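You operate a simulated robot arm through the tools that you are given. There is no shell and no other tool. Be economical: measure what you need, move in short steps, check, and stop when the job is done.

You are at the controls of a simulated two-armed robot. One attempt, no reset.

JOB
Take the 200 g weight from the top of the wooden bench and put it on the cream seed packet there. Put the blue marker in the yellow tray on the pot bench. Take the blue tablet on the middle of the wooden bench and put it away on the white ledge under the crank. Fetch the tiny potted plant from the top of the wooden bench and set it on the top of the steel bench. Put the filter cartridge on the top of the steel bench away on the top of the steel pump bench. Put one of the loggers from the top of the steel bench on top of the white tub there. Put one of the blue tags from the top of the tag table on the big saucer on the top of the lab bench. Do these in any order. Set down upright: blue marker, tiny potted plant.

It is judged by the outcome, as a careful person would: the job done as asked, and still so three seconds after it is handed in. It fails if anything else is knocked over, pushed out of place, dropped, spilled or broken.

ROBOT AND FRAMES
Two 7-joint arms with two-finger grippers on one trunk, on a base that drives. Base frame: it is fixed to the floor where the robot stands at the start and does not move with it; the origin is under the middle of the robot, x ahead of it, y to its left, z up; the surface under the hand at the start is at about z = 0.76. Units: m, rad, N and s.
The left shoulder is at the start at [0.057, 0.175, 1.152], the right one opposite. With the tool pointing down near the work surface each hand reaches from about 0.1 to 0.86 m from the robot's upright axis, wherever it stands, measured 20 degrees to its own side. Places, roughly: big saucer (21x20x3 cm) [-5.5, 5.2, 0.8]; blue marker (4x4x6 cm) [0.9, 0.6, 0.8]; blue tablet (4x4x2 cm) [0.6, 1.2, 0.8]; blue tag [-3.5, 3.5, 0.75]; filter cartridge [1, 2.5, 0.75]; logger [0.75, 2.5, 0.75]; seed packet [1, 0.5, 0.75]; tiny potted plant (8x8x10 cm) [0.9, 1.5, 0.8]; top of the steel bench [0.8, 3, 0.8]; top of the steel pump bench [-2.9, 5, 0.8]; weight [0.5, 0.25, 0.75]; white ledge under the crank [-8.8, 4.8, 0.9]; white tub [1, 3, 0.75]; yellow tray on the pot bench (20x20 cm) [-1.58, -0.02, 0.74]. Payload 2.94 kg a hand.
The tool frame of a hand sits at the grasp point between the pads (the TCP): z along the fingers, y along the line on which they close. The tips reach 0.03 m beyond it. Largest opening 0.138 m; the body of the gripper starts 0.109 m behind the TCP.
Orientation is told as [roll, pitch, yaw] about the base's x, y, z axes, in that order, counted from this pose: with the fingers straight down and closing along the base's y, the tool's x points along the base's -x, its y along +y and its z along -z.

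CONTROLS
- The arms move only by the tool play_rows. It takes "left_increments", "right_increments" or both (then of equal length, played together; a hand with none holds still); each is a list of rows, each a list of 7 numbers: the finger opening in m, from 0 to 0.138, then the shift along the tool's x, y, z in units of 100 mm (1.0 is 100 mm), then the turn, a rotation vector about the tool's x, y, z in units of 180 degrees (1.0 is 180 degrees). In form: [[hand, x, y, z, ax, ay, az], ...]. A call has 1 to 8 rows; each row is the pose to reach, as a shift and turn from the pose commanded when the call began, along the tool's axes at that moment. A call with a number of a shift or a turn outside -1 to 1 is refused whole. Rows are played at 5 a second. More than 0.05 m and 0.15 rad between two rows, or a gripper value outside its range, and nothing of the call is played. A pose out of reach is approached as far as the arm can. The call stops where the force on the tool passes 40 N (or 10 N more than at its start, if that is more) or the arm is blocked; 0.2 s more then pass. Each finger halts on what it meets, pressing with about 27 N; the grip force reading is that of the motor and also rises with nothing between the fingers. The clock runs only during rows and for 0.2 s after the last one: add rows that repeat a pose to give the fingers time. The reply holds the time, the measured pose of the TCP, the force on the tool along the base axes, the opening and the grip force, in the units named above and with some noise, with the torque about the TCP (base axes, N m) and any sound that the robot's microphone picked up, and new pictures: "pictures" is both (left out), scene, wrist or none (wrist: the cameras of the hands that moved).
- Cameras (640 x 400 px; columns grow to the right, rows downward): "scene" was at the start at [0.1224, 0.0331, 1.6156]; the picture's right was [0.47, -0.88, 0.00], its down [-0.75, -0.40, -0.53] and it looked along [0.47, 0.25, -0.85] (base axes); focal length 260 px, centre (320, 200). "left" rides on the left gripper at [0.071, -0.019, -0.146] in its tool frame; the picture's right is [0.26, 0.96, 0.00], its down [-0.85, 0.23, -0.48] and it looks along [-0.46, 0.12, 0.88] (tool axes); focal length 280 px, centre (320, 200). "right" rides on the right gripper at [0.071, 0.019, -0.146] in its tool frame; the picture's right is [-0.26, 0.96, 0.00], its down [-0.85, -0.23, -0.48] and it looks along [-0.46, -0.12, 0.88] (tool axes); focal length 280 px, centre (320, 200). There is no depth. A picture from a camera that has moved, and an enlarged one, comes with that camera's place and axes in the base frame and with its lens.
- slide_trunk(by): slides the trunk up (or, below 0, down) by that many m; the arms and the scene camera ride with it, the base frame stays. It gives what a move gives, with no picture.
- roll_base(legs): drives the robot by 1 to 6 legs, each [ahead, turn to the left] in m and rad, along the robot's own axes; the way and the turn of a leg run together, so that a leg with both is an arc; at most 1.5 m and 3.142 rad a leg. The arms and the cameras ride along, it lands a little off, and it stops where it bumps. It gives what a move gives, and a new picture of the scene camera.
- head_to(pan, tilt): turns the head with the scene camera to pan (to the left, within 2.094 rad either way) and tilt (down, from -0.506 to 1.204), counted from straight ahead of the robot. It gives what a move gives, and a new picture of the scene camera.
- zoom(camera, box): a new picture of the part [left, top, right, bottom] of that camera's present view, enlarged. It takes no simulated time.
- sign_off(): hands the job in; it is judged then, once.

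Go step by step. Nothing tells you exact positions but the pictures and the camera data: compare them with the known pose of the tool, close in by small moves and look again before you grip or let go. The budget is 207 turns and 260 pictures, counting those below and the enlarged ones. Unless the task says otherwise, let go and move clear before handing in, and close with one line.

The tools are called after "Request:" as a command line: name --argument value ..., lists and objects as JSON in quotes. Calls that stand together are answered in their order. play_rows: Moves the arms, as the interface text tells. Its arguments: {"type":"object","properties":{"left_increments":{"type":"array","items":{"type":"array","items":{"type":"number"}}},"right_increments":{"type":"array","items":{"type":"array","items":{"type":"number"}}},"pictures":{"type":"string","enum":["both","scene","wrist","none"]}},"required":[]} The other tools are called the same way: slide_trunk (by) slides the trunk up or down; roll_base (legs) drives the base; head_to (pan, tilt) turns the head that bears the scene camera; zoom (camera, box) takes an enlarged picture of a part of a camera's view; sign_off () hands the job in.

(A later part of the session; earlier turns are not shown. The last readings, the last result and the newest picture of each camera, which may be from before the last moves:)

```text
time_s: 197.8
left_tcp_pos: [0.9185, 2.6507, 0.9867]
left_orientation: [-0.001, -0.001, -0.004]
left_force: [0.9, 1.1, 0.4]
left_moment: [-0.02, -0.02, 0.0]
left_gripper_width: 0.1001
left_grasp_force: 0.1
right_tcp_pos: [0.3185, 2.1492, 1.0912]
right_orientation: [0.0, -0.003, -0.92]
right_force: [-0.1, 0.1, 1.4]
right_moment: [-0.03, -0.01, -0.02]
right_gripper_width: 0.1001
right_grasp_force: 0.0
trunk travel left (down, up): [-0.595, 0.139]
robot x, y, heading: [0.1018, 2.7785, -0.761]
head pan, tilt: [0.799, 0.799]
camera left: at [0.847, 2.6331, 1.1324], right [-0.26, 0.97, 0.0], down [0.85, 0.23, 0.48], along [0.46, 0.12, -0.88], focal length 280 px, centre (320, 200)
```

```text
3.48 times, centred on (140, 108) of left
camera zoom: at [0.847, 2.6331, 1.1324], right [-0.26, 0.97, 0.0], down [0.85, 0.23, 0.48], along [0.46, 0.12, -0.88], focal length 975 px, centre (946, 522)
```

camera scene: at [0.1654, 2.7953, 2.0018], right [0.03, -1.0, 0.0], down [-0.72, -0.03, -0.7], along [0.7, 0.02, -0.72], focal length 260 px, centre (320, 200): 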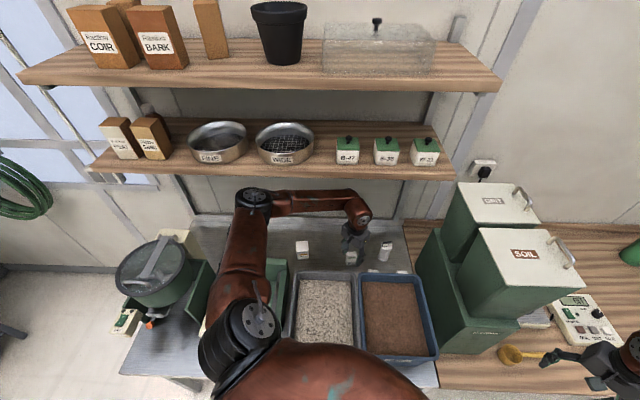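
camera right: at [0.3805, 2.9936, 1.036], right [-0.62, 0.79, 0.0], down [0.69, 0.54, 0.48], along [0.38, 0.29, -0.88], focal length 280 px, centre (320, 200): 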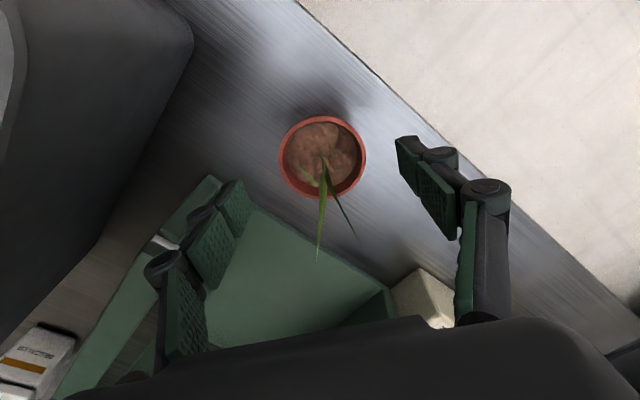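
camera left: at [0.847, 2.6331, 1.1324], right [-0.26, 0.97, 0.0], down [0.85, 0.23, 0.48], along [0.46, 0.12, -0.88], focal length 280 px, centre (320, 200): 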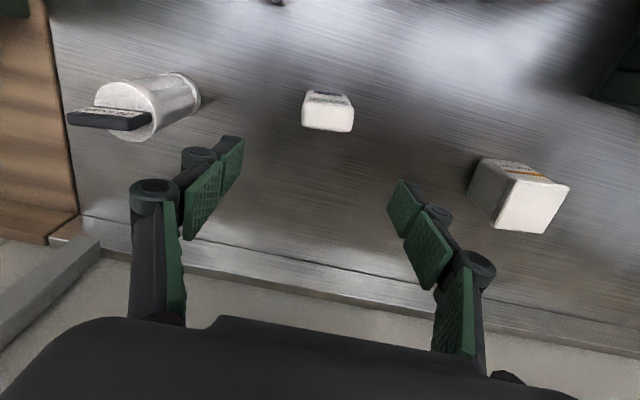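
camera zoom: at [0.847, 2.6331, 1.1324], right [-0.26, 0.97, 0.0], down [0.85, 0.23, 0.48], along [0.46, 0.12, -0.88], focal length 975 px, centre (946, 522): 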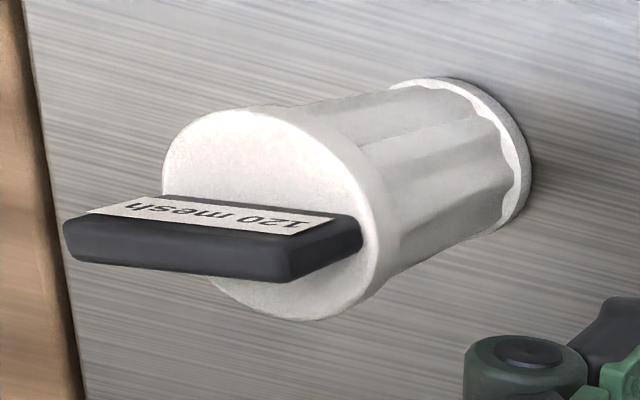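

Logger centre (0.906, 2.655), yaw about 0.13. Align and descend.

Request:
play_rows --left_increments '[[0.09, 0.125, 0.04, 0.4, 0, 0, -0.043], [0.09, 0.125, 0.04, 0.85, 0, 0, -0.043], [0.09, 0.125, 0.04, 0.85, 0, 0, -0.043]]' --pictures "wrist"

```text
time_s: 198.6
left_tcp_pos: [0.9084, 2.654, 0.9037]
left_orientation: [0.001, -0.002, 0.131]
left_force: [-0.4, 0.2, -0.1]
left_moment: [-0.01, 0.02, -0.02]
left_gripper_width: 0.09
left_grasp_force: 0.0
right_tcp_pos: [0.3175, 2.1495, 1.0904]
right_orientation: [0.0, 0.0, -0.921]
right_force: [-0.4, 0.5, 0.7]
right_moment: [0.0, 0.0, -0.03]
right_gripper_width: 0.1002
right_grasp_force: 0.1
trunk travel left (down, up): [-0.595, 0.139]
robot x, y, heading: [0.0994, 2.7775, -0.759]
head pan, tilt: [0.799, 0.799]
camera left: at [0.8393, 2.6261, 1.0478], right [-0.39, 0.92, 0.0], down [0.81, 0.34, 0.48], along [0.44, 0.18, -0.88], focal length 280 px, centre (320, 200)
```

left: 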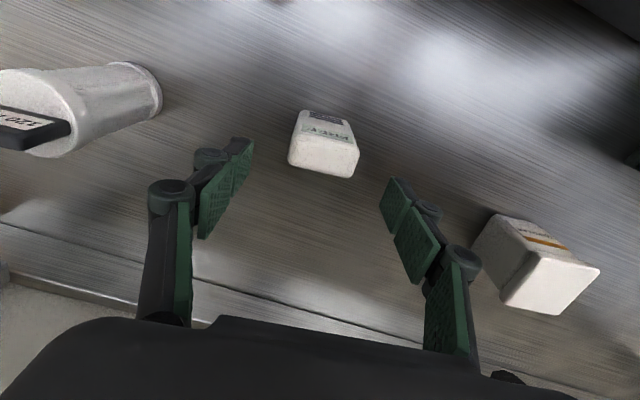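

Request:
play_rows --left_increments '[[0.09, 0.02, 0, 0.4, 0, 0, -0.005], [0.085, 0.02, 0, 0.83, 0, 0, -0.008], [0.03, 0.02, 0, 0.83, 0, 0, -0.008], [0.03, 0.02, 0, 0.83, 0, 0, -0.008], [0.03, 0.02, 0, 0.83, 0, 0, -0.008], [0.03, 0.02, 0, 0.83, 0, 0, -0.008]]' --pictures "wrist"

```text
time_s: 200.0
left_tcp_pos: [0.8787, 2.6484, 0.8487]
left_orientation: [-0.002, -0.006, 0.16]
left_force: [1.5, 3.5, 24.1]
left_moment: [0.21, -0.46, -0.01]
left_gripper_width: 0.0516
left_grasp_force: 26.8
left hand out of reach, approached as far as the arm can: row 1, 2, 3, 4, 5, 6
right_tcp_pos: [0.3167, 2.1485, 1.0901]
right_orientation: [0.001, -0.003, -0.919]
right_force: [0.2, -0.8, 0.0]
right_moment: [0.04, 0.01, -0.02]
right_gripper_width: 0.1001
right_grasp_force: 0.0
trunk travel left (down, up): [-0.595, 0.139]
robot x, y, heading: [0.1002, 2.7798, -0.765]
head pan, tilt: [0.799, 0.799]
camera left: at [0.8105, 2.6194, 0.9934], right [-0.41, 0.91, 0.0], down [0.8, 0.36, 0.48], along [0.44, 0.19, -0.88], focal length 280 px, centre (320, 200)
```

left: 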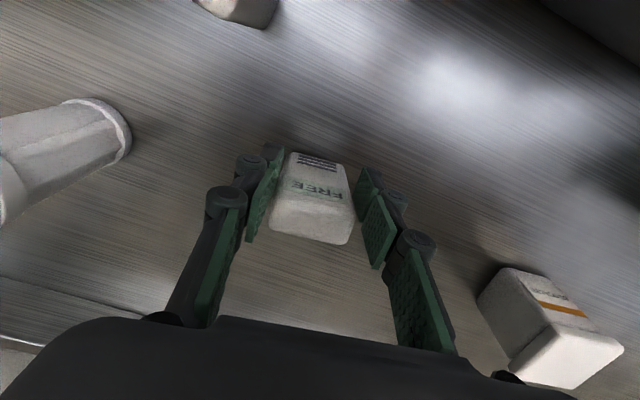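

The reach ran out because the trunk is high: the hand lagged 3 cm back. Open, rise, and instead lower the trunk.

Request:
play_rows --left_increments '[[0.07, 0, 0, 0, 0, 0, 0], [0.09, 0, 0, 0, 0, 0, 0], [0.09, 0, 0, -0.4, 0, 0, 0], [0.09, 0, 0, -0.8, 0, 0, 0], [0.09, 0, 0, -1.0, 0, 0, 0], [0.09, 0, 0, -1.0, 0, 0, 0]]' --pictures "wrist"

```text
time_s: 201.4
left_tcp_pos: [0.8769, 2.6496, 0.9457]
left_orientation: [-0.001, 0.0, 0.156]
left_force: [-0.3, 0.2, -0.2]
left_moment: [0.01, 0.03, 0.0]
left_gripper_width: 0.09
left_grasp_force: 0.1
right_tcp_pos: [0.3185, 2.1498, 1.0891]
right_orientation: [0.001, 0.002, -0.919]
right_force: [0.3, -0.4, 0.1]
right_moment: [0.01, 0.0, -0.01]
right_gripper_width: 0.1002
right_grasp_force: 0.1
trunk travel left (down, up): [-0.595, 0.139]
robot x, y, heading: [0.1005, 2.7784, -0.766]
head pan, tilt: [0.799, 0.799]
camera left: at [0.8089, 2.6194, 1.0902], right [-0.41, 0.91, 0.0], down [0.8, 0.36, 0.48], along [0.44, 0.2, -0.88], focal length 280 px, centre (320, 200)
```

left: 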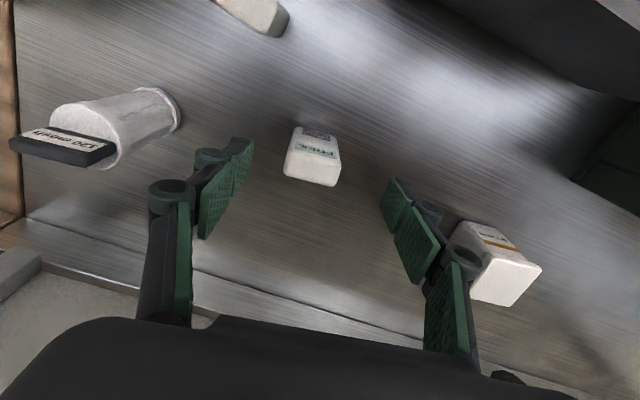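

Request:
play_rows --left_increments '[[0.09, -0.08, 0, -0.4, 0, 0, 0], [0.09, -0.16, 0, -0.8, 0, 0, 0], [0.09, -0.24, 0, -1.0, 0, 0, 0]]' --pictures "none"

Request:
slide_trunk --by -0.14

Request:
play_rows --left_increments '[[0.09, 0, 0, 0, 0, 0, 0]]' --pictures "wrist"

```text
time_s: 202.2
left_tcp_pos: [0.9017, 2.6512, 1.0422]
left_orientation: [0.002, -0.002, 0.156]
left_force: [0.1, -0.3, -0.3]
left_moment: [0.01, 0.03, 0.04]
left_gripper_width: 0.0896
left_grasp_force: 0.1
right_tcp_pos: [0.3185, 2.1497, 1.09]
right_orientation: [-0.001, 0.0, -0.922]
right_force: [0.0, 0.6, -0.6]
right_moment: [0.0, -0.02, 0.01]
right_gripper_width: 0.1001
right_grasp_force: 0.0
trunk travel left (down, up): [-0.595, 0.139]
robot x, y, heading: [0.0941, 2.7753, -0.768]
head pan, tilt: [0.799, 0.799]
```

```text
time_s: 203.9
left_tcp_pos: [0.9005, 2.6534, 0.904]
left_orientation: [0.0, -0.003, 0.157]
left_force: [-0.9, -0.1, 1.1]
left_moment: [-0.01, 0.0, 0.0]
left_gripper_width: 0.0897
left_grasp_force: 0.0
right_tcp_pos: [0.3194, 2.1494, 0.9503]
right_orientation: [0.0, -0.002, -0.922]
right_force: [-0.7, -0.3, -0.4]
right_moment: [-0.02, -0.02, 0.04]
right_gripper_width: 0.0998
right_grasp_force: 0.2
trunk travel left (down, up): [-0.455, 0.279]
robot x, y, heading: [0.0978, 2.7782, -0.767]
head pan, tilt: [0.799, 0.799]
```

```text
time_s: 204.3
left_tcp_pos: [0.9012, 2.6532, 0.9034]
left_orientation: [-0.001, -0.001, 0.156]
left_force: [0.8, -0.2, -0.8]
left_moment: [0.01, 0.0, 0.0]
left_gripper_width: 0.09
left_grasp_force: 0.0
right_tcp_pos: [0.319, 2.1489, 0.9485]
right_orientation: [0.0, 0.001, -0.922]
right_force: [-0.4, 0.6, -0.3]
right_moment: [0.03, 0.05, 0.0]
right_gripper_width: 0.0999
right_grasp_force: 0.1
trunk travel left (down, up): [-0.455, 0.279]
robot x, y, heading: [0.0963, 2.7763, -0.768]
head pan, tilt: [0.799, 0.799]
camera left: at [0.834, 2.6227, 1.0484], right [-0.41, 0.91, 0.0], down [0.8, 0.36, 0.48], along [0.44, 0.2, -0.88], focal length 280 px, centre (320, 200)
```

left: 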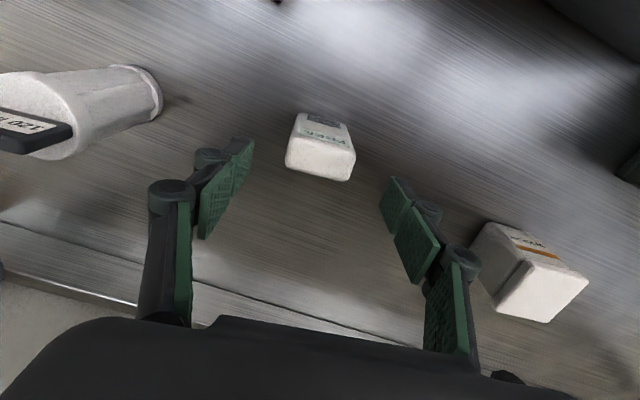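

Request:
play_rows --left_increments '[[0.09, -0.03, 0, 0.4, 0, 0, 0], [0.085, -0.03, 0, 0.83, 0, 0, 0], [0.085, -0.03, 0, 0.83, 0, 0, 0]]' --pictures "none"

```text
time_s: 205.1
left_tcp_pos: [0.9052, 2.6546, 0.817]
left_orientation: [0.0, -0.002, 0.159]
left_force: [-0.7, 0.2, 0.3]
left_moment: [-0.01, -0.01, -0.01]
left_gripper_width: 0.0849
left_grasp_force: 0.0
right_tcp_pos: [0.318, 2.148, 0.95]
right_orientation: [0.0, 0.0, -0.92]
right_force: [0.8, -0.5, 0.2]
right_moment: [0.02, -0.02, -0.01]
right_gripper_width: 0.1
right_grasp_force: 0.1
trunk travel left (down, up): [-0.455, 0.279]
robot x, y, heading: [0.0949, 2.7734, -0.763]
head pan, tilt: [0.799, 0.799]
```

Reached. Close on the logger and lift.

Request:
play_rows --left_increments '[[0.03, 0, 0, 0, 0, 0, 0], [0.03, 0, 0, 0, 0, 0, 0], [0.03, 0, 0, 0, 0, 0, 0], [0.03, 0, 0, 0, 0, 0, 0], [0.03, 0, 0, -0.4, 0, 0, 0], [0.03, 0, 0, -0.8, 0, 0, 0], [0.03, 0, 0, -1.0, 0, 0, 0]]' --pictures "wrist"

```text
time_s: 206.7
left_tcp_pos: [0.9036, 2.6519, 0.9191]
left_orientation: [0.002, -0.001, 0.156]
left_force: [0.1, -0.2, -0.6]
left_moment: [-0.01, -0.02, -0.03]
left_gripper_width: 0.0508
left_grasp_force: 27.2
right_tcp_pos: [0.3164, 2.15, 0.9494]
right_orientation: [-0.002, 0.0, -0.921]
right_force: [-0.3, 0.1, 0.0]
right_moment: [0.01, -0.03, 0.04]
right_gripper_width: 0.1005
right_grasp_force: 0.0
trunk travel left (down, up): [-0.455, 0.279]
robot x, y, heading: [0.1018, 2.7783, -0.761]
head pan, tilt: [0.799, 0.799]
camera left: at [0.8361, 2.6218, 1.0639], right [-0.41, 0.91, 0.0], down [0.8, 0.36, 0.48], along [0.44, 0.2, -0.88], focal length 280 px, centre (320, 200)
```

left: 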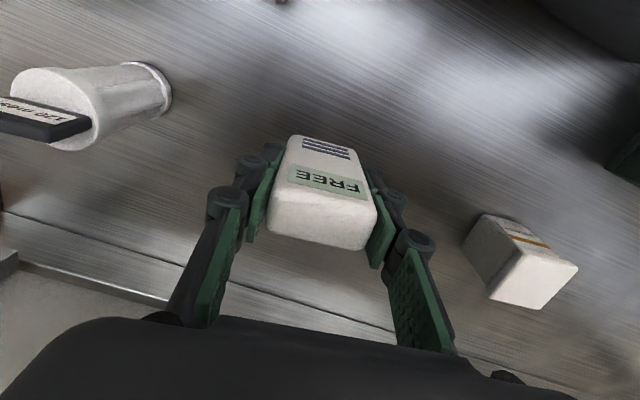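

The logger is held. The tub lid centre is about (0.948, 2.929). Raise, turn the base a little left, lower the trunk for better reach.

Request:
play_rows --left_increments '[[0.03, 0, 0, -0.4, 0, 0, 0], [0.03, 0, 0, -0.8, 0, 0, 0], [0.03, 0, 0, -1.0, 0, 0, 0]]' --pictures "none"

Request:
roll_base --legs '[[0, 0.3]]'

Request:
slide_trunk --by -0.08

Request:
play_rows --left_increments '[[0.03, 0, 0, 0, 0, 0, 0]]' --pictures "wrist"

```text
time_s: 207.5
left_tcp_pos: [0.9055, 2.6521, 1.0231]
left_orientation: [0.001, -0.002, 0.157]
left_force: [-0.2, -0.1, -1.3]
left_moment: [-0.01, -0.03, 0.01]
left_gripper_width: 0.051
left_grasp_force: 27.5
right_tcp_pos: [0.3176, 2.1504, 0.9488]
right_orientation: [0.0, 0.0, -0.922]
right_force: [-1.3, 0.6, 0.0]
right_moment: [-0.02, 0.0, -0.02]
right_gripper_width: 0.1001
right_grasp_force: 0.1
trunk travel left (down, up): [-0.455, 0.279]
robot x, y, heading: [0.0999, 2.7767, -0.763]
head pan, tilt: [0.799, 0.799]
```

```text
time_s: 208.6
left_tcp_pos: [0.9154, 2.814, 1.0205]
left_orientation: [0.004, -0.001, 0.354]
left_force: [0.8, 0.7, 0.0]
left_moment: [0.04, 0.01, -0.05]
left_gripper_width: 0.0507
left_grasp_force: 27.1
right_tcp_pos: [0.4269, 2.1978, 0.95]
right_orientation: [-0.019, 0.013, -0.732]
right_force: [-7.1, 0.8, 2.9]
right_moment: [-0.11, -1.09, 0.19]
right_gripper_width: 0.1003
right_grasp_force: 0.0
trunk travel left (down, up): [-0.455, 0.279]
robot x, y, heading: [0.1036, 2.7795, -0.573]
head pan, tilt: [0.799, 0.799]
stopped in leg 1: the force on the tool passed its limit at 121 N (the readings are from after the stop); the commanded pose is now the measured one
camera scene: at [0.1842, 2.7934, 1.7621], right [0.23, -0.97, 0.0], down [-0.7, -0.16, -0.7], along [0.68, 0.16, -0.72], focal length 260 px, centre (320, 200)
```

scene: 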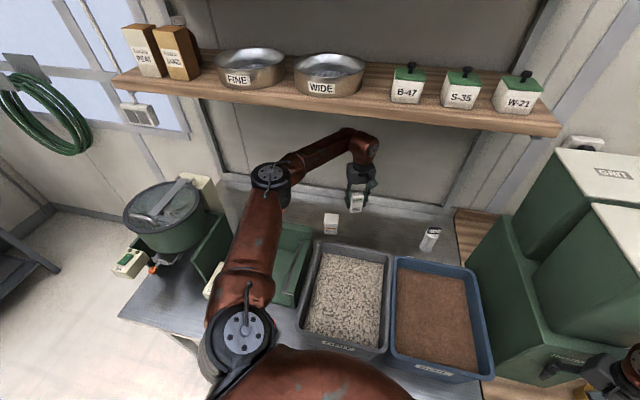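

```text
time_s: 209.8
left_tcp_pos: [0.915, 2.813, 0.9423]
left_orientation: [0.004, -0.004, 0.355]
left_force: [0.1, 0.1, -0.2]
left_moment: [-0.02, -0.01, 0.0]
left_gripper_width: 0.0509
left_grasp_force: 26.9
right_tcp_pos: [0.4258, 2.1968, 0.8681]
right_orientation: [-0.02, 0.016, -0.732]
right_force: [-13.3, -1.8, -1.0]
right_moment: [0.31, -2.18, 0.14]
right_gripper_width: 0.1003
right_grasp_force: 0.1
trunk travel left (down, up): [-0.375, 0.359]
robot x, y, heading: [0.1038, 2.7759, -0.575]
head pan, tilt: [0.799, 0.799]
```

```text
time_s: 210.2
left_tcp_pos: [0.9152, 2.8135, 0.9414]
left_orientation: [0.002, -0.003, 0.356]
left_force: [0.4, 0.1, -0.3]
left_moment: [-0.03, 0.02, 0.01]
left_gripper_width: 0.0512
left_grasp_force: 26.7
right_tcp_pos: [0.4256, 2.1966, 0.8676]
right_orientation: [-0.017, 0.016, -0.734]
right_force: [-14.5, -1.6, -4.3]
right_moment: [0.14, -2.32, 0.15]
right_gripper_width: 0.1
right_grasp_force: 0.0
trunk travel left (down, up): [-0.375, 0.359]
robot x, y, heading: [0.1008, 2.7804, -0.569]
head pan, tilt: [0.799, 0.799]
camera left: at [0.8542, 2.7701, 1.0868], right [-0.58, 0.81, 0.0], down [0.71, 0.51, 0.48], along [0.39, 0.28, -0.88], focal length 280 px, centre (320, 200)
```

left: 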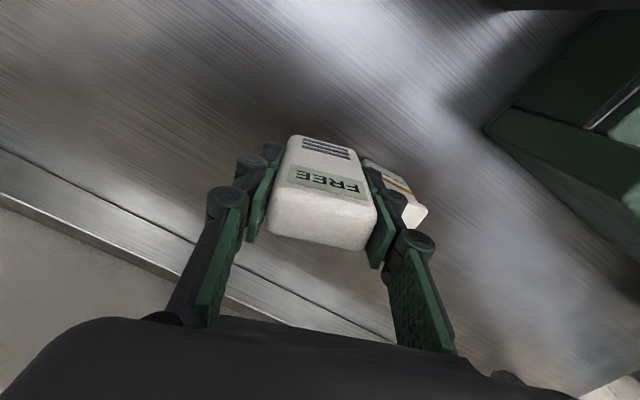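

The right hand has bumped the green box; pull it back at once and inspect.

Request:
play_rows --right_increments '[[0.1, 0.25, -0.22, 0, 0, 0, 0], [0.1, 0.5, -0.45, 0, 0, 0, 0], [0.1, 0.74, -0.67, 0, 0, 0, 0]]' --pictures "none"

Request:
head_to --pan -0.2 --tilt 0.75

```text
time_s: 211.0
left_tcp_pos: [0.9143, 2.8149, 0.9423]
left_orientation: [0.004, -0.004, 0.356]
left_force: [-0.7, -0.3, -0.6]
left_moment: [-0.03, -0.02, -0.01]
left_gripper_width: 0.051
left_grasp_force: 26.9
right_tcp_pos: [0.3273, 2.1976, 0.8713]
right_orientation: [-0.018, 0.013, -0.731]
right_force: [0.1, -0.7, -0.1]
right_moment: [-0.01, 0.01, 0.0]
right_gripper_width: 0.1001
right_grasp_force: 0.1
trunk travel left (down, up): [-0.375, 0.359]
robot x, y, heading: [0.1, 2.7752, -0.572]
head pan, tilt: [0.799, 0.799]
```

```text
time_s: 212.3
left_tcp_pos: [0.9157, 2.8146, 0.9411]
left_orientation: [0.003, -0.001, 0.354]
left_force: [0.1, -0.2, -0.7]
left_moment: [0.01, -0.01, 0.01]
left_gripper_width: 0.0511
left_grasp_force: 27.1
right_tcp_pos: [0.3277, 2.1976, 0.8703]
right_orientation: [-0.016, 0.014, -0.733]
right_force: [-0.2, 0.0, -0.4]
right_moment: [0.03, 0.01, 0.0]
right_gripper_width: 0.1003
right_grasp_force: 0.0
trunk travel left (down, up): [-0.375, 0.359]
robot x, y, heading: [0.1013, 2.7786, -0.57]
head pan, tilt: [-0.201, 0.75]
camera scene: at [0.1897, 2.7008, 1.686], right [-0.7, -0.72, 0.0], down [-0.49, 0.48, -0.73], along [0.52, -0.51, -0.68], focal length 260 px, centre (320, 200)
```

scene: 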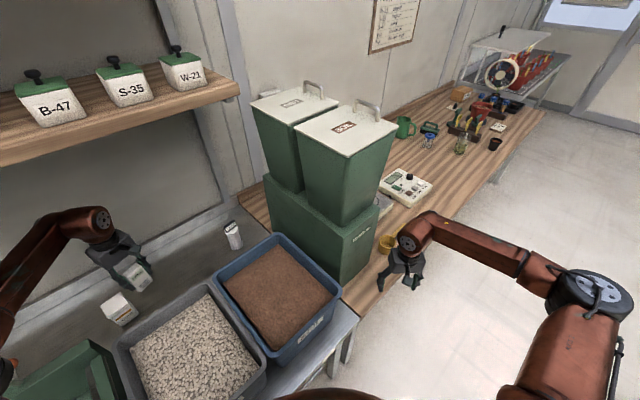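

The box stands as before. Raise the right hand out of the way while extending the left towards the tub.

Request:
play_rows --left_increments '[[0.03, -0.24, 0.32, 0, 0, 0, 0.02], [0.03, -0.48, 0.64, 0, 0, 0, 0.04], [0.03, -0.71, 0.964, 0, 0, 0, 0.06], [0.03, -0.71, 0.964, 0, 0, 0, 0.06]]' --right_increments '[[0.1, 0.3, -0.2, 0, 0, 0, 0], [0.1, 0.6, -0.4, 0, 0, 0, 0], [0.1, 0.9, -0.6, 0, 0, 0, 0], [0.1, 0.9, -0.6, 0, 0, 0, 0]]' --pictures "wrist"

```text
time_s: 213.3
left_tcp_pos: [0.9497, 2.9274, 0.941]
left_orientation: [0.004, -0.003, 0.166]
left_force: [0.3, 0.8, -1.1]
left_moment: [-0.01, 0.03, -0.04]
left_gripper_width: 0.0513
left_grasp_force: 27.6
right_tcp_pos: [0.2239, 2.2117, 0.8724]
right_orientation: [-0.018, 0.014, -0.733]
right_force: [0.1, -0.4, -0.3]
right_moment: [0.03, 0.03, 0.01]
right_gripper_width: 0.1001
right_grasp_force: 0.0
trunk travel left (down, up): [-0.375, 0.359]
robot x, y, heading: [0.0993, 2.7764, -0.569]
head pan, tilt: [-0.201, 0.75]
camera right: at [0.1869, 2.2738, 1.0187], right [0.84, 0.54, -0.02], down [0.49, -0.74, 0.47], along [0.24, -0.4, -0.88], focal length 280 px, centre (320, 200)
camera left: at [0.8832, 2.8955, 1.086], right [-0.42, 0.91, 0.0], down [0.8, 0.36, 0.48], along [0.43, 0.2, -0.88], focal length 280 px, centre (320, 200)
```

right: 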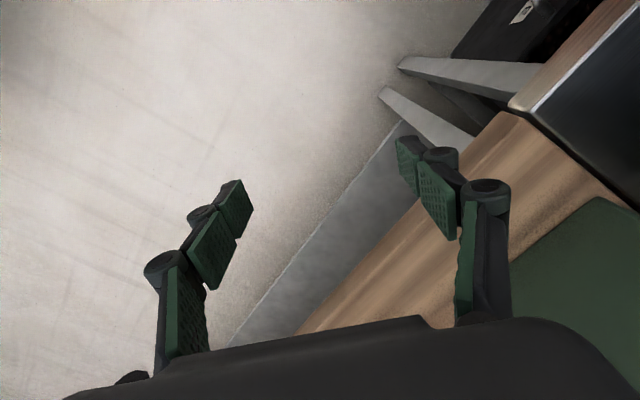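
left: 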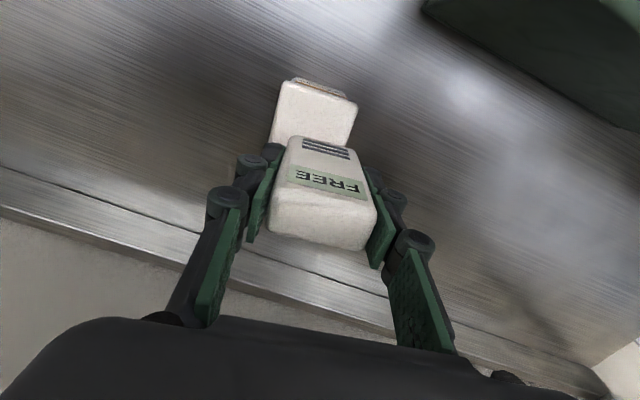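

Over the tub. Its lid centre works out at (0.944, 2.916). Adjust and lower to contact.

Request:
play_rows --left_increments '[[0.03, 0.077, -0.1, 0.15, 0, 0, -0.005], [0.03, 0.077, -0.1, 0.3, 0, 0, -0.005], [0.03, 0.077, -0.1, 0.36, 0, 0, -0.005], [0.03, 0.077, -0.1, 0.36, 0, 0, -0.005]]' --pictures "wrist"

```text
time_s: 214.3
left_tcp_pos: [0.9424, 2.9184, 0.906]
left_orientation: [0.002, -0.004, 0.183]
left_force: [0.9, 1.7, 7.5]
left_moment: [-0.02, -0.03, 0.02]
left_gripper_width: 0.0509
left_grasp_force: 26.9
right_tcp_pos: [0.2209, 2.2119, 0.8738]
right_orientation: [-0.016, 0.011, -0.734]
right_force: [0.5, -0.5, -0.5]
right_moment: [0.01, 0.0, -0.02]
right_gripper_width: 0.0999
right_grasp_force: 0.1
trunk travel left (down, up): [-0.375, 0.359]
robot x, y, heading: [0.0977, 2.7806, -0.57]
head pan, tilt: [-0.201, 0.75]
camera left: at [0.8752, 2.8853, 1.0514], right [-0.43, 0.9, 0.0], down [0.79, 0.38, 0.48], along [0.43, 0.21, -0.88], focal length 280 px, centre (320, 200)
```

left: 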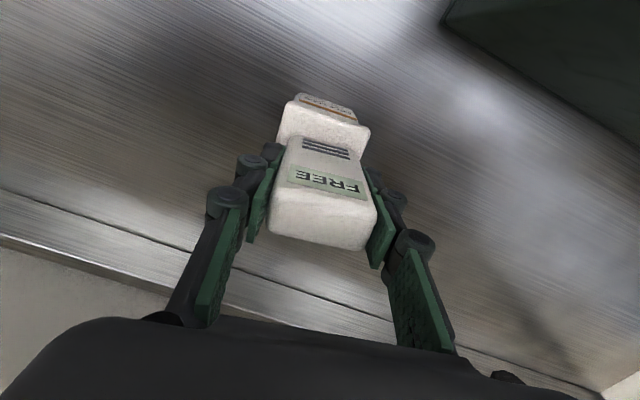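

Contact on the lid. Release and rise.

Request:
play_rows --left_increments '[[0.055, 0, 0, -0.01, 0, 0, 0], [0.065, 0, 0, -0.01, 0, 0, 0], [0.08, 0, 0, -0.01, 0, 0, 0], [0.08, 0, 0, -0.01, 0, 0, 0], [0.08, 0, 0, -0.4, 0, 0, 0], [0.08, 0, 0, -0.8, 0, 0, 0], [0.08, 0, 0, -1.0, 0, 0, 0]]' --pictures "wrist"

```text
time_s: 215.9
left_tcp_pos: [0.941, 2.918, 1.0069]
left_orientation: [0.006, -0.001, 0.183]
left_force: [-0.4, 0.7, 0.0]
left_moment: [0.03, -0.01, 0.0]
left_gripper_width: 0.0804
left_grasp_force: 0.0
right_tcp_pos: [0.2223, 2.213, 0.8722]
right_orientation: [-0.019, 0.014, -0.734]
right_force: [-0.1, 0.1, 0.2]
right_moment: [0.01, 0.02, -0.02]
right_gripper_width: 0.1
right_grasp_force: 0.0
trunk travel left (down, up): [-0.375, 0.359]
robot x, y, heading: [0.0973, 2.776, -0.569]
head pan, tilt: [-0.201, 0.75]
camera left: at [0.8744, 2.8855, 1.1519], right [-0.43, 0.9, 0.0], down [0.79, 0.38, 0.48], along [0.43, 0.21, -0.88], focal length 280 px, centre (320, 200)
```

left: 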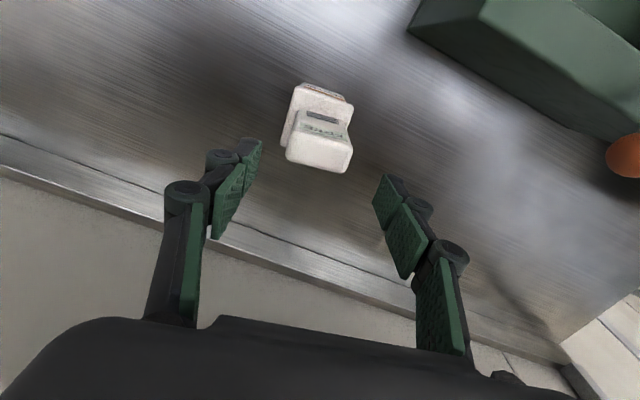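

The logger stands on the tub. For the cartridge (about (0.94, 2.475)) I back off and come in again further along, which also keeps the right arm clear of the boxes.

Request:
slide_trunk --by 0.1

Request:
roll_base --legs '[[-0.3, 0], [0, -0.33]]'

Request:
head_to --pan 0.6 --tilt 0.75

```text
time_s: 217.2
left_tcp_pos: [0.9429, 2.9182, 1.1047]
left_orientation: [0.004, -0.001, 0.184]
left_force: [0.6, 0.0, -0.1]
left_moment: [0.02, 0.03, -0.02]
left_gripper_width: 0.08
left_grasp_force: 0.0
right_tcp_pos: [0.2199, 2.2132, 0.9736]
right_orientation: [-0.016, 0.015, -0.734]
right_force: [-0.1, 0.2, -0.3]
right_moment: [-0.01, 0.02, -0.02]
right_gripper_width: 0.0999
right_grasp_force: 0.1
trunk travel left (down, up): [-0.475, 0.259]
robot x, y, heading: [0.0981, 2.776, -0.572]
head pan, tilt: [-0.201, 0.75]
```

```text
time_s: 220.3
left_tcp_pos: [0.6862, 2.8049, 1.1054]
left_orientation: [0.004, -0.002, -0.143]
left_force: [-0.1, 0.0, 0.8]
left_moment: [0.03, -0.02, 0.0]
left_gripper_width: 0.0802
left_grasp_force: 0.1
right_tcp_pos: [-0.2235, 2.3676, 0.9744]
right_orientation: [-0.015, 0.014, -1.059]
right_force: [-0.8, 0.4, 0.3]
right_moment: [-0.01, -0.02, 0.02]
right_gripper_width: 0.1001
right_grasp_force: 0.1
trunk travel left (down, up): [-0.475, 0.259]
robot x, y, heading: [-0.1579, 2.9413, -0.899]
head pan, tilt: [-0.201, 0.75]
camera scene: at [-0.1182, 2.8678, 1.7861], right [-0.89, -0.46, 0.0], down [-0.31, 0.61, -0.73], along [0.33, -0.65, -0.68], focal length 260 px, centre (320, 200)
```

scene: 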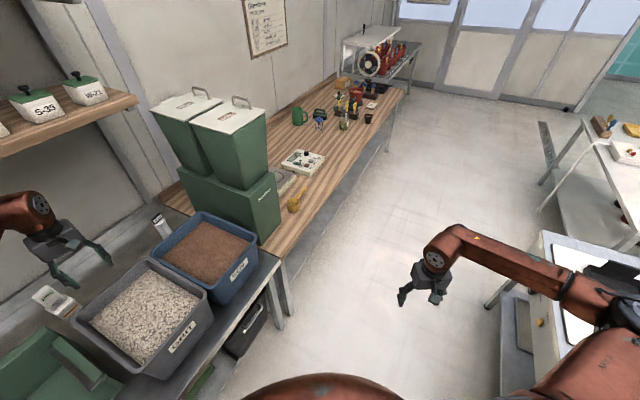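

```text
time_s: 221.4
left_tcp_pos: [0.6864, 2.8053, 1.1056]
left_orientation: [0.005, -0.001, -0.143]
left_force: [-0.1, -0.3, -0.3]
left_moment: [-0.01, -0.02, 0.0]
left_gripper_width: 0.0799
left_grasp_force: 0.0
right_tcp_pos: [-0.2231, 2.3685, 0.9737]
right_orientation: [-0.016, 0.014, -1.059]
right_force: [0.5, -0.2, 0.3]
right_moment: [-0.03, 0.02, 0.01]
right_gripper_width: 0.1002
right_grasp_force: 0.2
trunk travel left (down, up): [-0.475, 0.259]
robot x, y, heading: [-0.1551, 2.9392, -0.898]
head pan, tilt: [0.6, 0.75]
camera scene: at [-0.0761, 2.9175, 1.7861], right [-0.29, -0.96, 0.0], down [-0.65, 0.2, -0.73], along [0.7, -0.21, -0.68], focal length 260 px, centre (320, 200)
```

scene: 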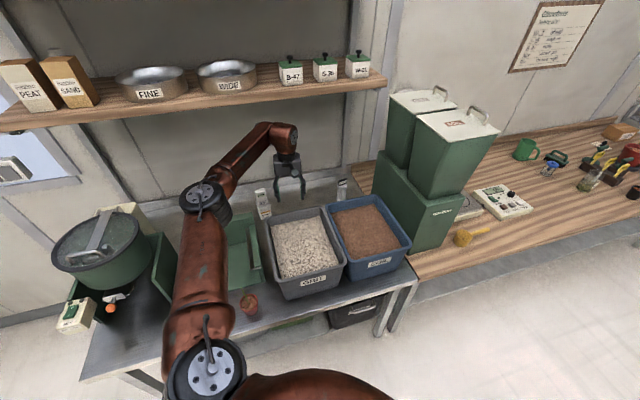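

Request:
roll_base --legs '[[0.39, 0]]'

Request:
slide_trunk --by -0.06

Request:
play_rows --left_increments '[[0.1, 0, 0, 0, 0, 0, 0], [0.1, 0, 0, 0, 0, 0, 0]]' --pictures "wrist"

```text
time_s: 223.9
left_tcp_pos: [0.9262, 2.4976, 1.1052]
left_orientation: [0.003, -0.003, -0.151]
left_force: [-0.2, -0.1, 0.3]
left_moment: [0.05, 0.06, -0.02]
left_gripper_width: 0.0798
left_grasp_force: 0.1
right_tcp_pos: [0.0132, 2.0671, 0.9729]
right_orientation: [-0.017, 0.014, -1.065]
right_force: [0.0, 0.1, 0.0]
right_moment: [0.05, 0.03, -0.02]
right_gripper_width: 0.0998
right_grasp_force: 0.0
trunk travel left (down, up): [-0.475, 0.259]
robot x, y, heading: [0.0815, 2.6393, -0.9]
head pan, tilt: [0.6, 0.75]
camera scene: at [0.1647, 2.6138, 1.786], right [-0.3, -0.95, 0.0], down [-0.65, 0.2, -0.73], along [0.7, -0.22, -0.68], focal length 260 px, centre (320, 200)
```

scene: 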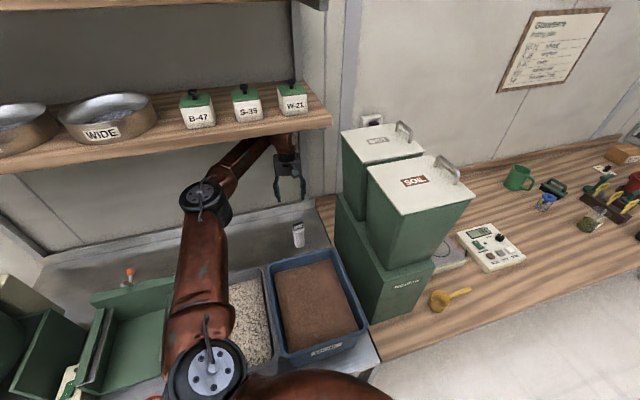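

```text
time_s: 224.9
left_tcp_pos: [0.9255, 2.4981, 1.0458]
left_orientation: [0.003, -0.001, -0.15]
left_force: [0.1, -0.5, 0.1]
left_moment: [0.01, 0.0, 0.0]
left_gripper_width: 0.0801
left_grasp_force: 0.0
right_tcp_pos: [0.0125, 2.0662, 0.9141]
right_orientation: [-0.018, 0.012, -1.065]
right_force: [-0.1, 0.0, 0.6]
right_moment: [0.0, -0.05, 0.03]
right_gripper_width: 0.1002
right_grasp_force: 0.1
trunk travel left (down, up): [-0.415, 0.319]
robot x, y, heading: [0.0835, 2.6406, -0.906]
head pan, tilt: [0.6, 0.75]
```

```text
time_s: 225.5
left_tcp_pos: [0.9271, 2.4978, 1.0449]
left_orientation: [0.004, -0.001, -0.15]
left_force: [0.1, 0.7, 0.0]
left_moment: [0.0, 0.0, 0.02]
left_gripper_width: 0.1001
left_grasp_force: 0.1
right_tcp_pos: [0.0132, 2.0666, 0.915]
right_orientation: [-0.017, 0.015, -1.065]
right_force: [0.0, 1.0, -0.4]
right_moment: [0.0, 0.01, -0.02]
right_gripper_width: 0.1
right_grasp_force: 0.1
trunk travel left (down, up): [-0.415, 0.319]
robot x, y, heading: [0.0836, 2.6368, -0.903]
head pan, tilt: [0.6, 0.75]
camera left: at [0.8523, 2.4893, 1.1906], right [-0.12, 0.99, 0.0], down [0.87, 0.1, 0.48], along [0.47, 0.06, -0.88], focal length 280 px, centre (320, 200)
```

left: 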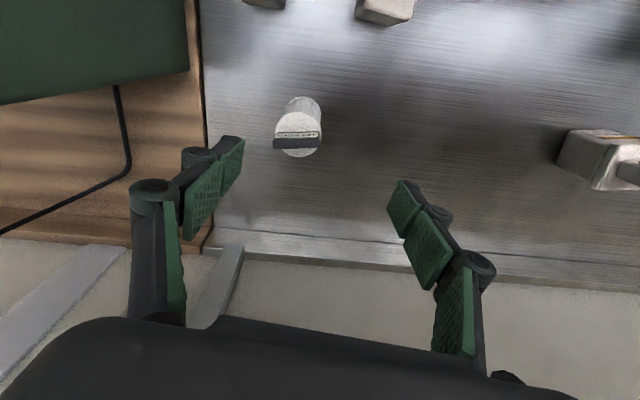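

Cartridge axis at about (0.936, 2.474). Align the left hand and lower.

Request:
play_rows --left_increments '[[0.1, -0.06, -0.11, 0, 0, 0, -0.032], [0.1, -0.125, -0.224, 0, 0, 0, -0.064], [0.1, -0.125, -0.224, 0, 0, 0, -0.064]]' --pictures "none"

Request:
slide_trunk --by -0.09

Request:
play_rows --left_increments '[[0.1, 0, 0, 0, 0, 0, 0]]' --pictures "wrist"

```text
time_s: 226.3
left_tcp_pos: [0.9363, 2.4716, 1.0456]
left_orientation: [0.003, -0.003, 0.052]
left_force: [0.2, 0.4, 0.3]
left_moment: [0.01, -0.03, -0.02]
left_gripper_width: 0.1
left_grasp_force: 0.0
right_tcp_pos: [0.0137, 2.0666, 0.9132]
right_orientation: [-0.018, 0.015, -1.064]
right_force: [-0.9, -1.0, 1.0]
right_moment: [0.0, -0.02, 0.02]
right_gripper_width: 0.1003
right_grasp_force: 0.0
trunk travel left (down, up): [-0.415, 0.319]
robot x, y, heading: [0.0855, 2.637, -0.896]
head pan, tilt: [0.6, 0.75]
```

```text
time_s: 227.5
left_tcp_pos: [0.9349, 2.4752, 0.9551]
left_orientation: [0.003, -0.004, 0.049]
left_force: [0.8, -0.2, 0.1]
left_moment: [-0.03, 0.01, 0.02]
left_gripper_width: 0.1002
left_grasp_force: 0.1
right_tcp_pos: [0.014, 2.0674, 0.8248]
right_orientation: [-0.018, 0.013, -1.066]
right_force: [-0.4, 0.4, -0.7]
right_moment: [-0.04, -0.02, 0.04]
right_gripper_width: 0.1
right_grasp_force: 0.1
trunk travel left (down, up): [-0.325, 0.409]
robot x, y, heading: [0.08, 2.6389, -0.907]
head pan, tilt: [0.6, 0.75]
```

```text
time_s: 227.9
left_tcp_pos: [0.9352, 2.4738, 0.9559]
left_orientation: [0.003, -0.002, 0.052]
left_force: [0.6, 0.5, 0.3]
left_moment: [-0.04, -0.02, -0.01]
left_gripper_width: 0.1004
left_grasp_force: 0.1
right_tcp_pos: [0.013, 2.0671, 0.8238]
right_orientation: [-0.017, 0.015, -1.066]
right_force: [0.6, -0.5, -0.1]
right_moment: [0.02, 0.02, -0.04]
right_gripper_width: 0.1001
right_grasp_force: 0.2
trunk travel left (down, up): [-0.325, 0.409]
robot x, y, heading: [0.0893, 2.6443, -0.902]
head pan, tilt: [0.6, 0.75]
camera left: at [0.8644, 2.4509, 1.1007], right [-0.31, 0.95, 0.0], down [0.83, 0.27, 0.48], along [0.45, 0.15, -0.88], focal length 280 px, centre (320, 200)
```

left: 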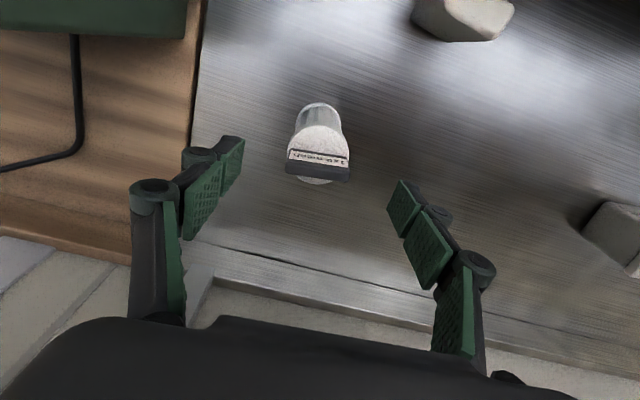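

Request:
play_rows --left_increments '[[0.1, -0.02, 0.02, 0.45, 0, 0, 0], [0.1, -0.02, 0.02, 0.9, 0, 0, 0], [0.1, -0.02, 0.02, 1.0, 0, 0, 0]]' --pictures "none"

Request:
play_rows --left_increments '[[0.09, 0, 0, 0.26, 0, 0, 0], [0.03, 0, 0, 0.26, 0, 0, 0], [0.03, 0, 0, 0.26, 0, 0, 0], [0.03, 0, 0, 0.26, 0, 0, 0], [0.03, 0, 0, 0.26, 0, 0, 0]]' --pictures "wrist"

```text
time_s: 228.7
left_tcp_pos: [0.9368, 2.4792, 0.8556]
left_orientation: [0.003, -0.003, 0.052]
left_force: [0.7, 0.1, 0.2]
left_moment: [0.02, -0.01, -0.02]
left_gripper_width: 0.0999
left_grasp_force: 0.0
right_tcp_pos: [0.0134, 2.0676, 0.8235]
right_orientation: [-0.017, 0.014, -1.063]
right_force: [-0.5, 0.8, -0.1]
right_moment: [-0.01, 0.02, 0.01]
right_gripper_width: 0.1
right_grasp_force: 0.0
trunk travel left (down, up): [-0.325, 0.409]
robot x, y, heading: [0.0848, 2.6361, -0.901]
head pan, tilt: [0.6, 0.75]
```

```text
time_s: 229.9
left_tcp_pos: [0.9388, 2.4791, 0.8285]
left_orientation: [0.003, -0.004, 0.052]
left_force: [0.1, -0.4, 2.3]
left_moment: [-0.02, -0.02, -0.06]
left_gripper_width: 0.0525
left_grasp_force: 26.9
right_tcp_pos: [0.0129, 2.0672, 0.8241]
right_orientation: [-0.017, 0.015, -1.066]
right_force: [0.0, 0.9, -0.6]
right_moment: [0.0, -0.02, 0.02]
right_gripper_width: 0.1002
right_grasp_force: 0.0
trunk travel left (down, up): [-0.325, 0.409]
robot x, y, heading: [0.0807, 2.638, -0.906]
head pan, tilt: [0.6, 0.75]
camera left: at [0.8679, 2.4553, 0.975], right [-0.31, 0.95, 0.0], down [0.83, 0.27, 0.48], along [0.45, 0.15, -0.88], focal length 280 px, centre (320, 200)
```

left: 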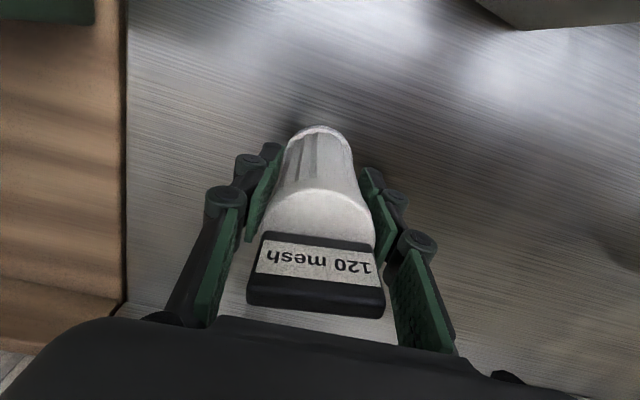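

The cartridge is gripped. Lift, back out the same way, and tuck the left hand.

Request:
slide_trunk --by 0.27

Request:
roll_base --legs '[[-0.39, 0]]'

Request:
play_rows --left_increments '[[0.03, 0.33, 0, 0, 0, 0, 0], [0.03, 0.66, 0, 0, 0, 0, 0], [0.03, 1.0, 0, 0, 0, 0, 0]]' --right_increments '[[0.08, 0, 0, 0, -0.0018, -0.0016, 0], [0.08, 0, 0, 0, -0.0036, -0.0032, 0], [0.08, 0, 0, 0, -0.0054, -0.0047, 0]]' --pictures "none"

Request:
play_rows --left_increments '[[0.03, 0.33, 0, 0, 0, 0, 0.02], [0.03, 0.66, 0, 0, 0, 0, 0.04], [0.03, 1.0, 0, 0, 0, 0, 0.06]]' --pictures "none"

Request:
play_rows --left_increments '[[0.03, 0.33, 0, 0, 0, 0, 0.02], [0.03, 0.66, 0, 0, 0, 0, 0.04], [0.03, 1.0, 0, 0, 0, 0, 0.06]]' --pictures "wrist"

```text
time_s: 232.7
left_tcp_pos: [0.9365, 2.4763, 1.0993]
left_orientation: [0.003, -0.001, 0.052]
left_force: [-0.3, -0.4, -1.4]
left_moment: [-0.02, -0.03, -0.04]
left_gripper_width: 0.0521
left_grasp_force: 26.3
right_tcp_pos: [0.0153, 2.0671, 1.0925]
right_orientation: [-0.016, 0.014, -1.064]
right_force: [-0.2, -0.4, -0.5]
right_moment: [0.0, -0.02, 0.0]
right_gripper_width: 0.1001
right_grasp_force: 0.1
trunk travel left (down, up): [-0.595, 0.139]
robot x, y, heading: [0.0849, 2.642, -0.902]
head pan, tilt: [0.6, 0.75]
```

```text
time_s: 235.1
left_tcp_pos: [0.6953, 2.7777, 1.0999]
left_orientation: [0.005, -0.001, 0.046]
left_force: [0.7, -0.3, -0.7]
left_moment: [-0.03, -0.03, 0.0]
left_gripper_width: 0.0526
left_grasp_force: 27.1
right_tcp_pos: [-0.2318, 2.3756, 1.094]
right_orientation: [-0.017, 0.014, -1.074]
right_force: [-0.7, 0.2, 0.3]
right_moment: [-0.01, -0.01, -0.01]
right_gripper_width: 0.1003
right_grasp_force: 0.0
trunk travel left (down, up): [-0.595, 0.139]
robot x, y, heading: [-0.156, 2.95, -0.906]
head pan, tilt: [0.6, 0.75]
camera scene: at [-0.0877, 2.9354, 1.9059], right [-0.3, -0.95, 0.0], down [-0.65, 0.21, -0.73], along [0.7, -0.22, -0.68], focal length 260 px, centre (320, 200)
```

scene: 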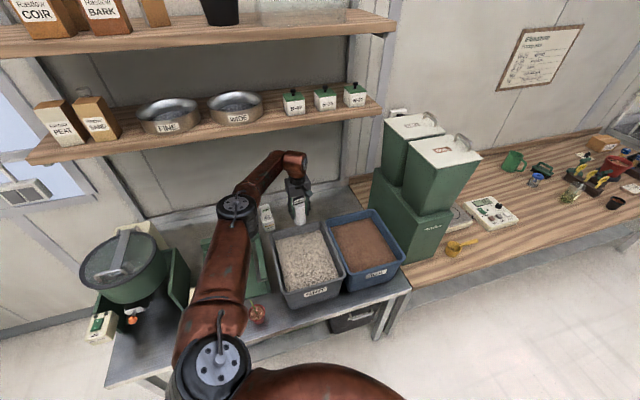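

```text
time_s: 235.9
left_tcp_pos: [0.5958, 2.7742, 1.0997]
left_orientation: [0.001, -0.004, 0.046]
left_force: [0.2, -0.5, -1.3]
left_moment: [0.01, -0.05, 0.05]
left_gripper_width: 0.0525
left_grasp_force: 26.9
right_tcp_pos: [-0.2313, 2.3753, 1.0927]
right_orientation: [0.0, -0.003, -1.069]
right_force: [-0.7, -0.9, 0.4]
right_moment: [0.0, 0.02, -0.01]
right_gripper_width: 0.0801
right_grasp_force: 0.0
trunk travel left (down, up): [-0.595, 0.139]
robot x, y, heading: [-0.1574, 2.9449, -0.911]
head pan, tilt: [0.6, 0.75]
```

```text
time_s: 236.7
left_tcp_pos: [0.4945, 2.7712, 1.098]
left_orientation: [0.003, -0.004, -0.144]
left_force: [-0.1, 0.1, -2.1]
left_moment: [0.02, -0.02, -0.03]
left_gripper_width: 0.0527
left_grasp_force: 27.3
right_tcp_pos: [-0.2312, 2.3738, 1.0928]
right_orientation: [0.0, 0.0, -1.07]
right_force: [0.1, 0.2, 0.8]
right_moment: [0.02, 0.02, 0.02]
right_gripper_width: 0.08
right_grasp_force: 0.0
trunk travel left (down, up): [-0.595, 0.139]
robot x, y, heading: [-0.1585, 2.9458, -0.911]
head pan, tilt: [0.6, 0.75]
```

```text
time_s: 237.5
left_tcp_pos: [0.3955, 2.787, 1.0967]
left_orientation: [0.002, -0.002, -0.336]
left_force: [-0.7, -0.2, -0.8]
left_moment: [0.03, -0.03, -0.01]
left_gripper_width: 0.0524
left_grasp_force: 26.6
right_tcp_pos: [-0.2309, 2.3748, 1.093]
right_orientation: [0.001, -0.002, -1.068]
right_force: [-1.1, -0.4, 0.3]
right_moment: [0.0, 0.0, -0.04]
right_gripper_width: 0.08
right_grasp_force: 0.1
trunk travel left (down, up): [-0.595, 0.139]
robot x, y, heading: [-0.1596, 2.946, -0.909]
head pan, tilt: [0.6, 0.75]
camera left: at [0.32, 2.7909, 1.2416], right [0.07, 1.0, 0.0], down [0.88, -0.06, 0.48], along [0.48, -0.03, -0.88], focal length 280 px, centre (320, 200)
```

left: 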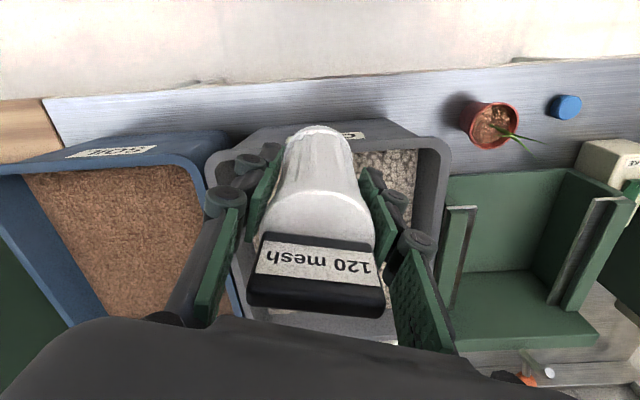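

Request:
roll_base --legs '[[0, 0.9], [0, 0.9], [0, 0.44], [0.127, 0], [0, -0.33]]'

Request:
slide_trunk --by -0.17

Request:
play_rows --right_increments '[[0.08, 0, 0, 0, 0, 0, 0]]' --pictures "wrist"

```text
time_s: 245.7
left_tcp_pos: [-0.1417, 3.644, 1.0952]
left_orientation: [0.005, -0.002, 1.553]
left_force: [0.4, 0.6, -0.4]
left_moment: [-0.01, 0.02, 0.0]
left_gripper_width: 0.0528
left_grasp_force: 27.0
right_tcp_pos: [0.4448, 3.1753, 1.0927]
right_orientation: [-0.001, -0.001, 0.814]
right_force: [-0.2, -0.5, -0.8]
right_moment: [0.02, 0.04, -0.01]
right_gripper_width: 0.0799
right_grasp_force: 0.0
trunk travel left (down, up): [-0.595, 0.139]
robot x, y, heading: [-0.126, 3.0723, 0.973]
head pan, tilt: [0.6, 0.75]
camera scene: at [-0.133, 3.138, 1.9059], right [1.0, 0.01, 0.0], down [0.0, -0.68, -0.73], along [0.0, 0.73, -0.68], focal length 260 px, centre (320, 200)
```

scene: 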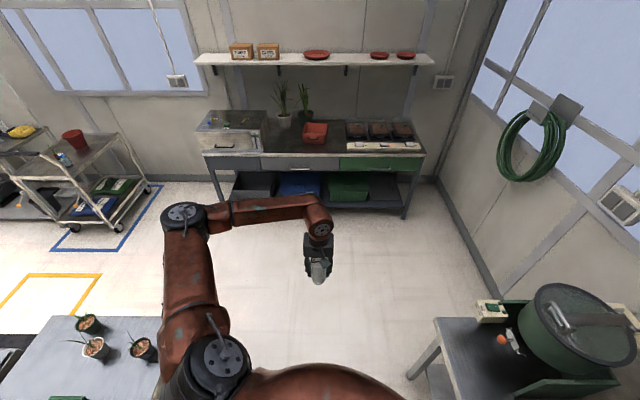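

```text
time_s: 247.6
left_tcp_pos: [-0.1429, 3.6418, 0.9275]
left_orientation: [0.002, -0.002, 1.553]
left_force: [-0.3, -0.2, -1.0]
left_moment: [0.02, 0.01, 0.03]
left_gripper_width: 0.0524
left_grasp_force: 26.7
right_tcp_pos: [0.4435, 3.1748, 0.924]
right_orientation: [0.0, -0.002, 0.814]
right_force: [-0.4, 0.2, 0.3]
right_moment: [0.03, 0.0, 0.0]
right_gripper_width: 0.0798
right_grasp_force: 0.1
trunk travel left (down, up): [-0.425, 0.309]
robot x, y, heading: [-0.1234, 3.0682, 0.974]
head pan, tilt: [0.6, 0.75]
```

```text
time_s: 248.0
left_tcp_pos: [-0.1417, 3.6422, 0.9256]
left_orientation: [0.004, -0.002, 1.553]
left_force: [-0.1, -0.6, -1.3]
left_moment: [0.01, -0.02, 0.01]
left_gripper_width: 0.0523
left_grasp_force: 27.0
right_tcp_pos: [0.444, 3.1748, 0.9224]
right_orientation: [0.001, -0.002, 0.816]
right_force: [-0.1, 0.0, 0.0]
right_moment: [0.01, 0.0, 0.04]
right_gripper_width: 0.0798
right_grasp_force: 0.1
trunk travel left (down, up): [-0.425, 0.309]
robot x, y, heading: [-0.1234, 3.0659, 0.98]
head pan, tilt: [0.6, 0.75]
camera right: at [0.3812, 3.1364, 1.0686], right [-0.52, 0.85, 0.0], down [0.75, 0.46, 0.48], along [0.41, 0.25, -0.88], focal length 280 px, centre (320, 200)
```

right: 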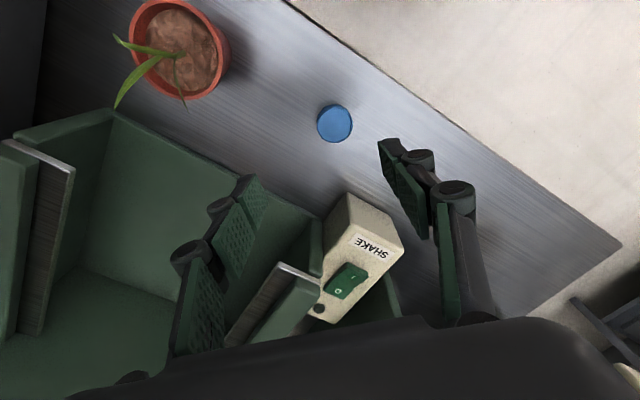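

Request:
play_rows --right_increments '[[0.07, -0.02, 0.155, 0.4, 0, 0, 0], [0.065, -0.02, 0.155, 0.85, 0, 0, 0], [0.065, -0.02, 0.155, 0.85, 0, 0, 0]]' --pictures "wrist"

```text
time_s: 248.8
left_tcp_pos: [-0.1418, 3.643, 0.9258]
left_orientation: [0.004, -0.002, 1.554]
left_force: [-0.1, 0.9, -0.5]
left_moment: [-0.01, -0.01, 0.0]
left_gripper_width: 0.0521
left_grasp_force: 26.9
right_tcp_pos: [0.4337, 3.1887, 0.8393]
right_orientation: [-0.003, -0.002, 0.814]
right_force: [-0.2, 0.4, -0.5]
right_moment: [-0.01, 0.02, 0.02]
right_gripper_width: 0.065
right_grasp_force: 0.0
trunk travel left (down, up): [-0.425, 0.309]
robot x, y, heading: [-0.1261, 3.0667, 0.972]
head pan, tilt: [0.6, 0.75]
camera right: at [0.3704, 3.15, 0.9842], right [-0.52, 0.85, 0.0], down [0.75, 0.46, 0.48], along [0.41, 0.25, -0.88], focal length 280 px, centre (320, 200)
```

right: 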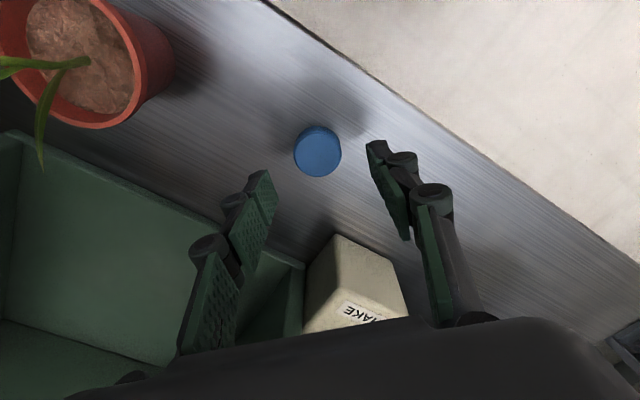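

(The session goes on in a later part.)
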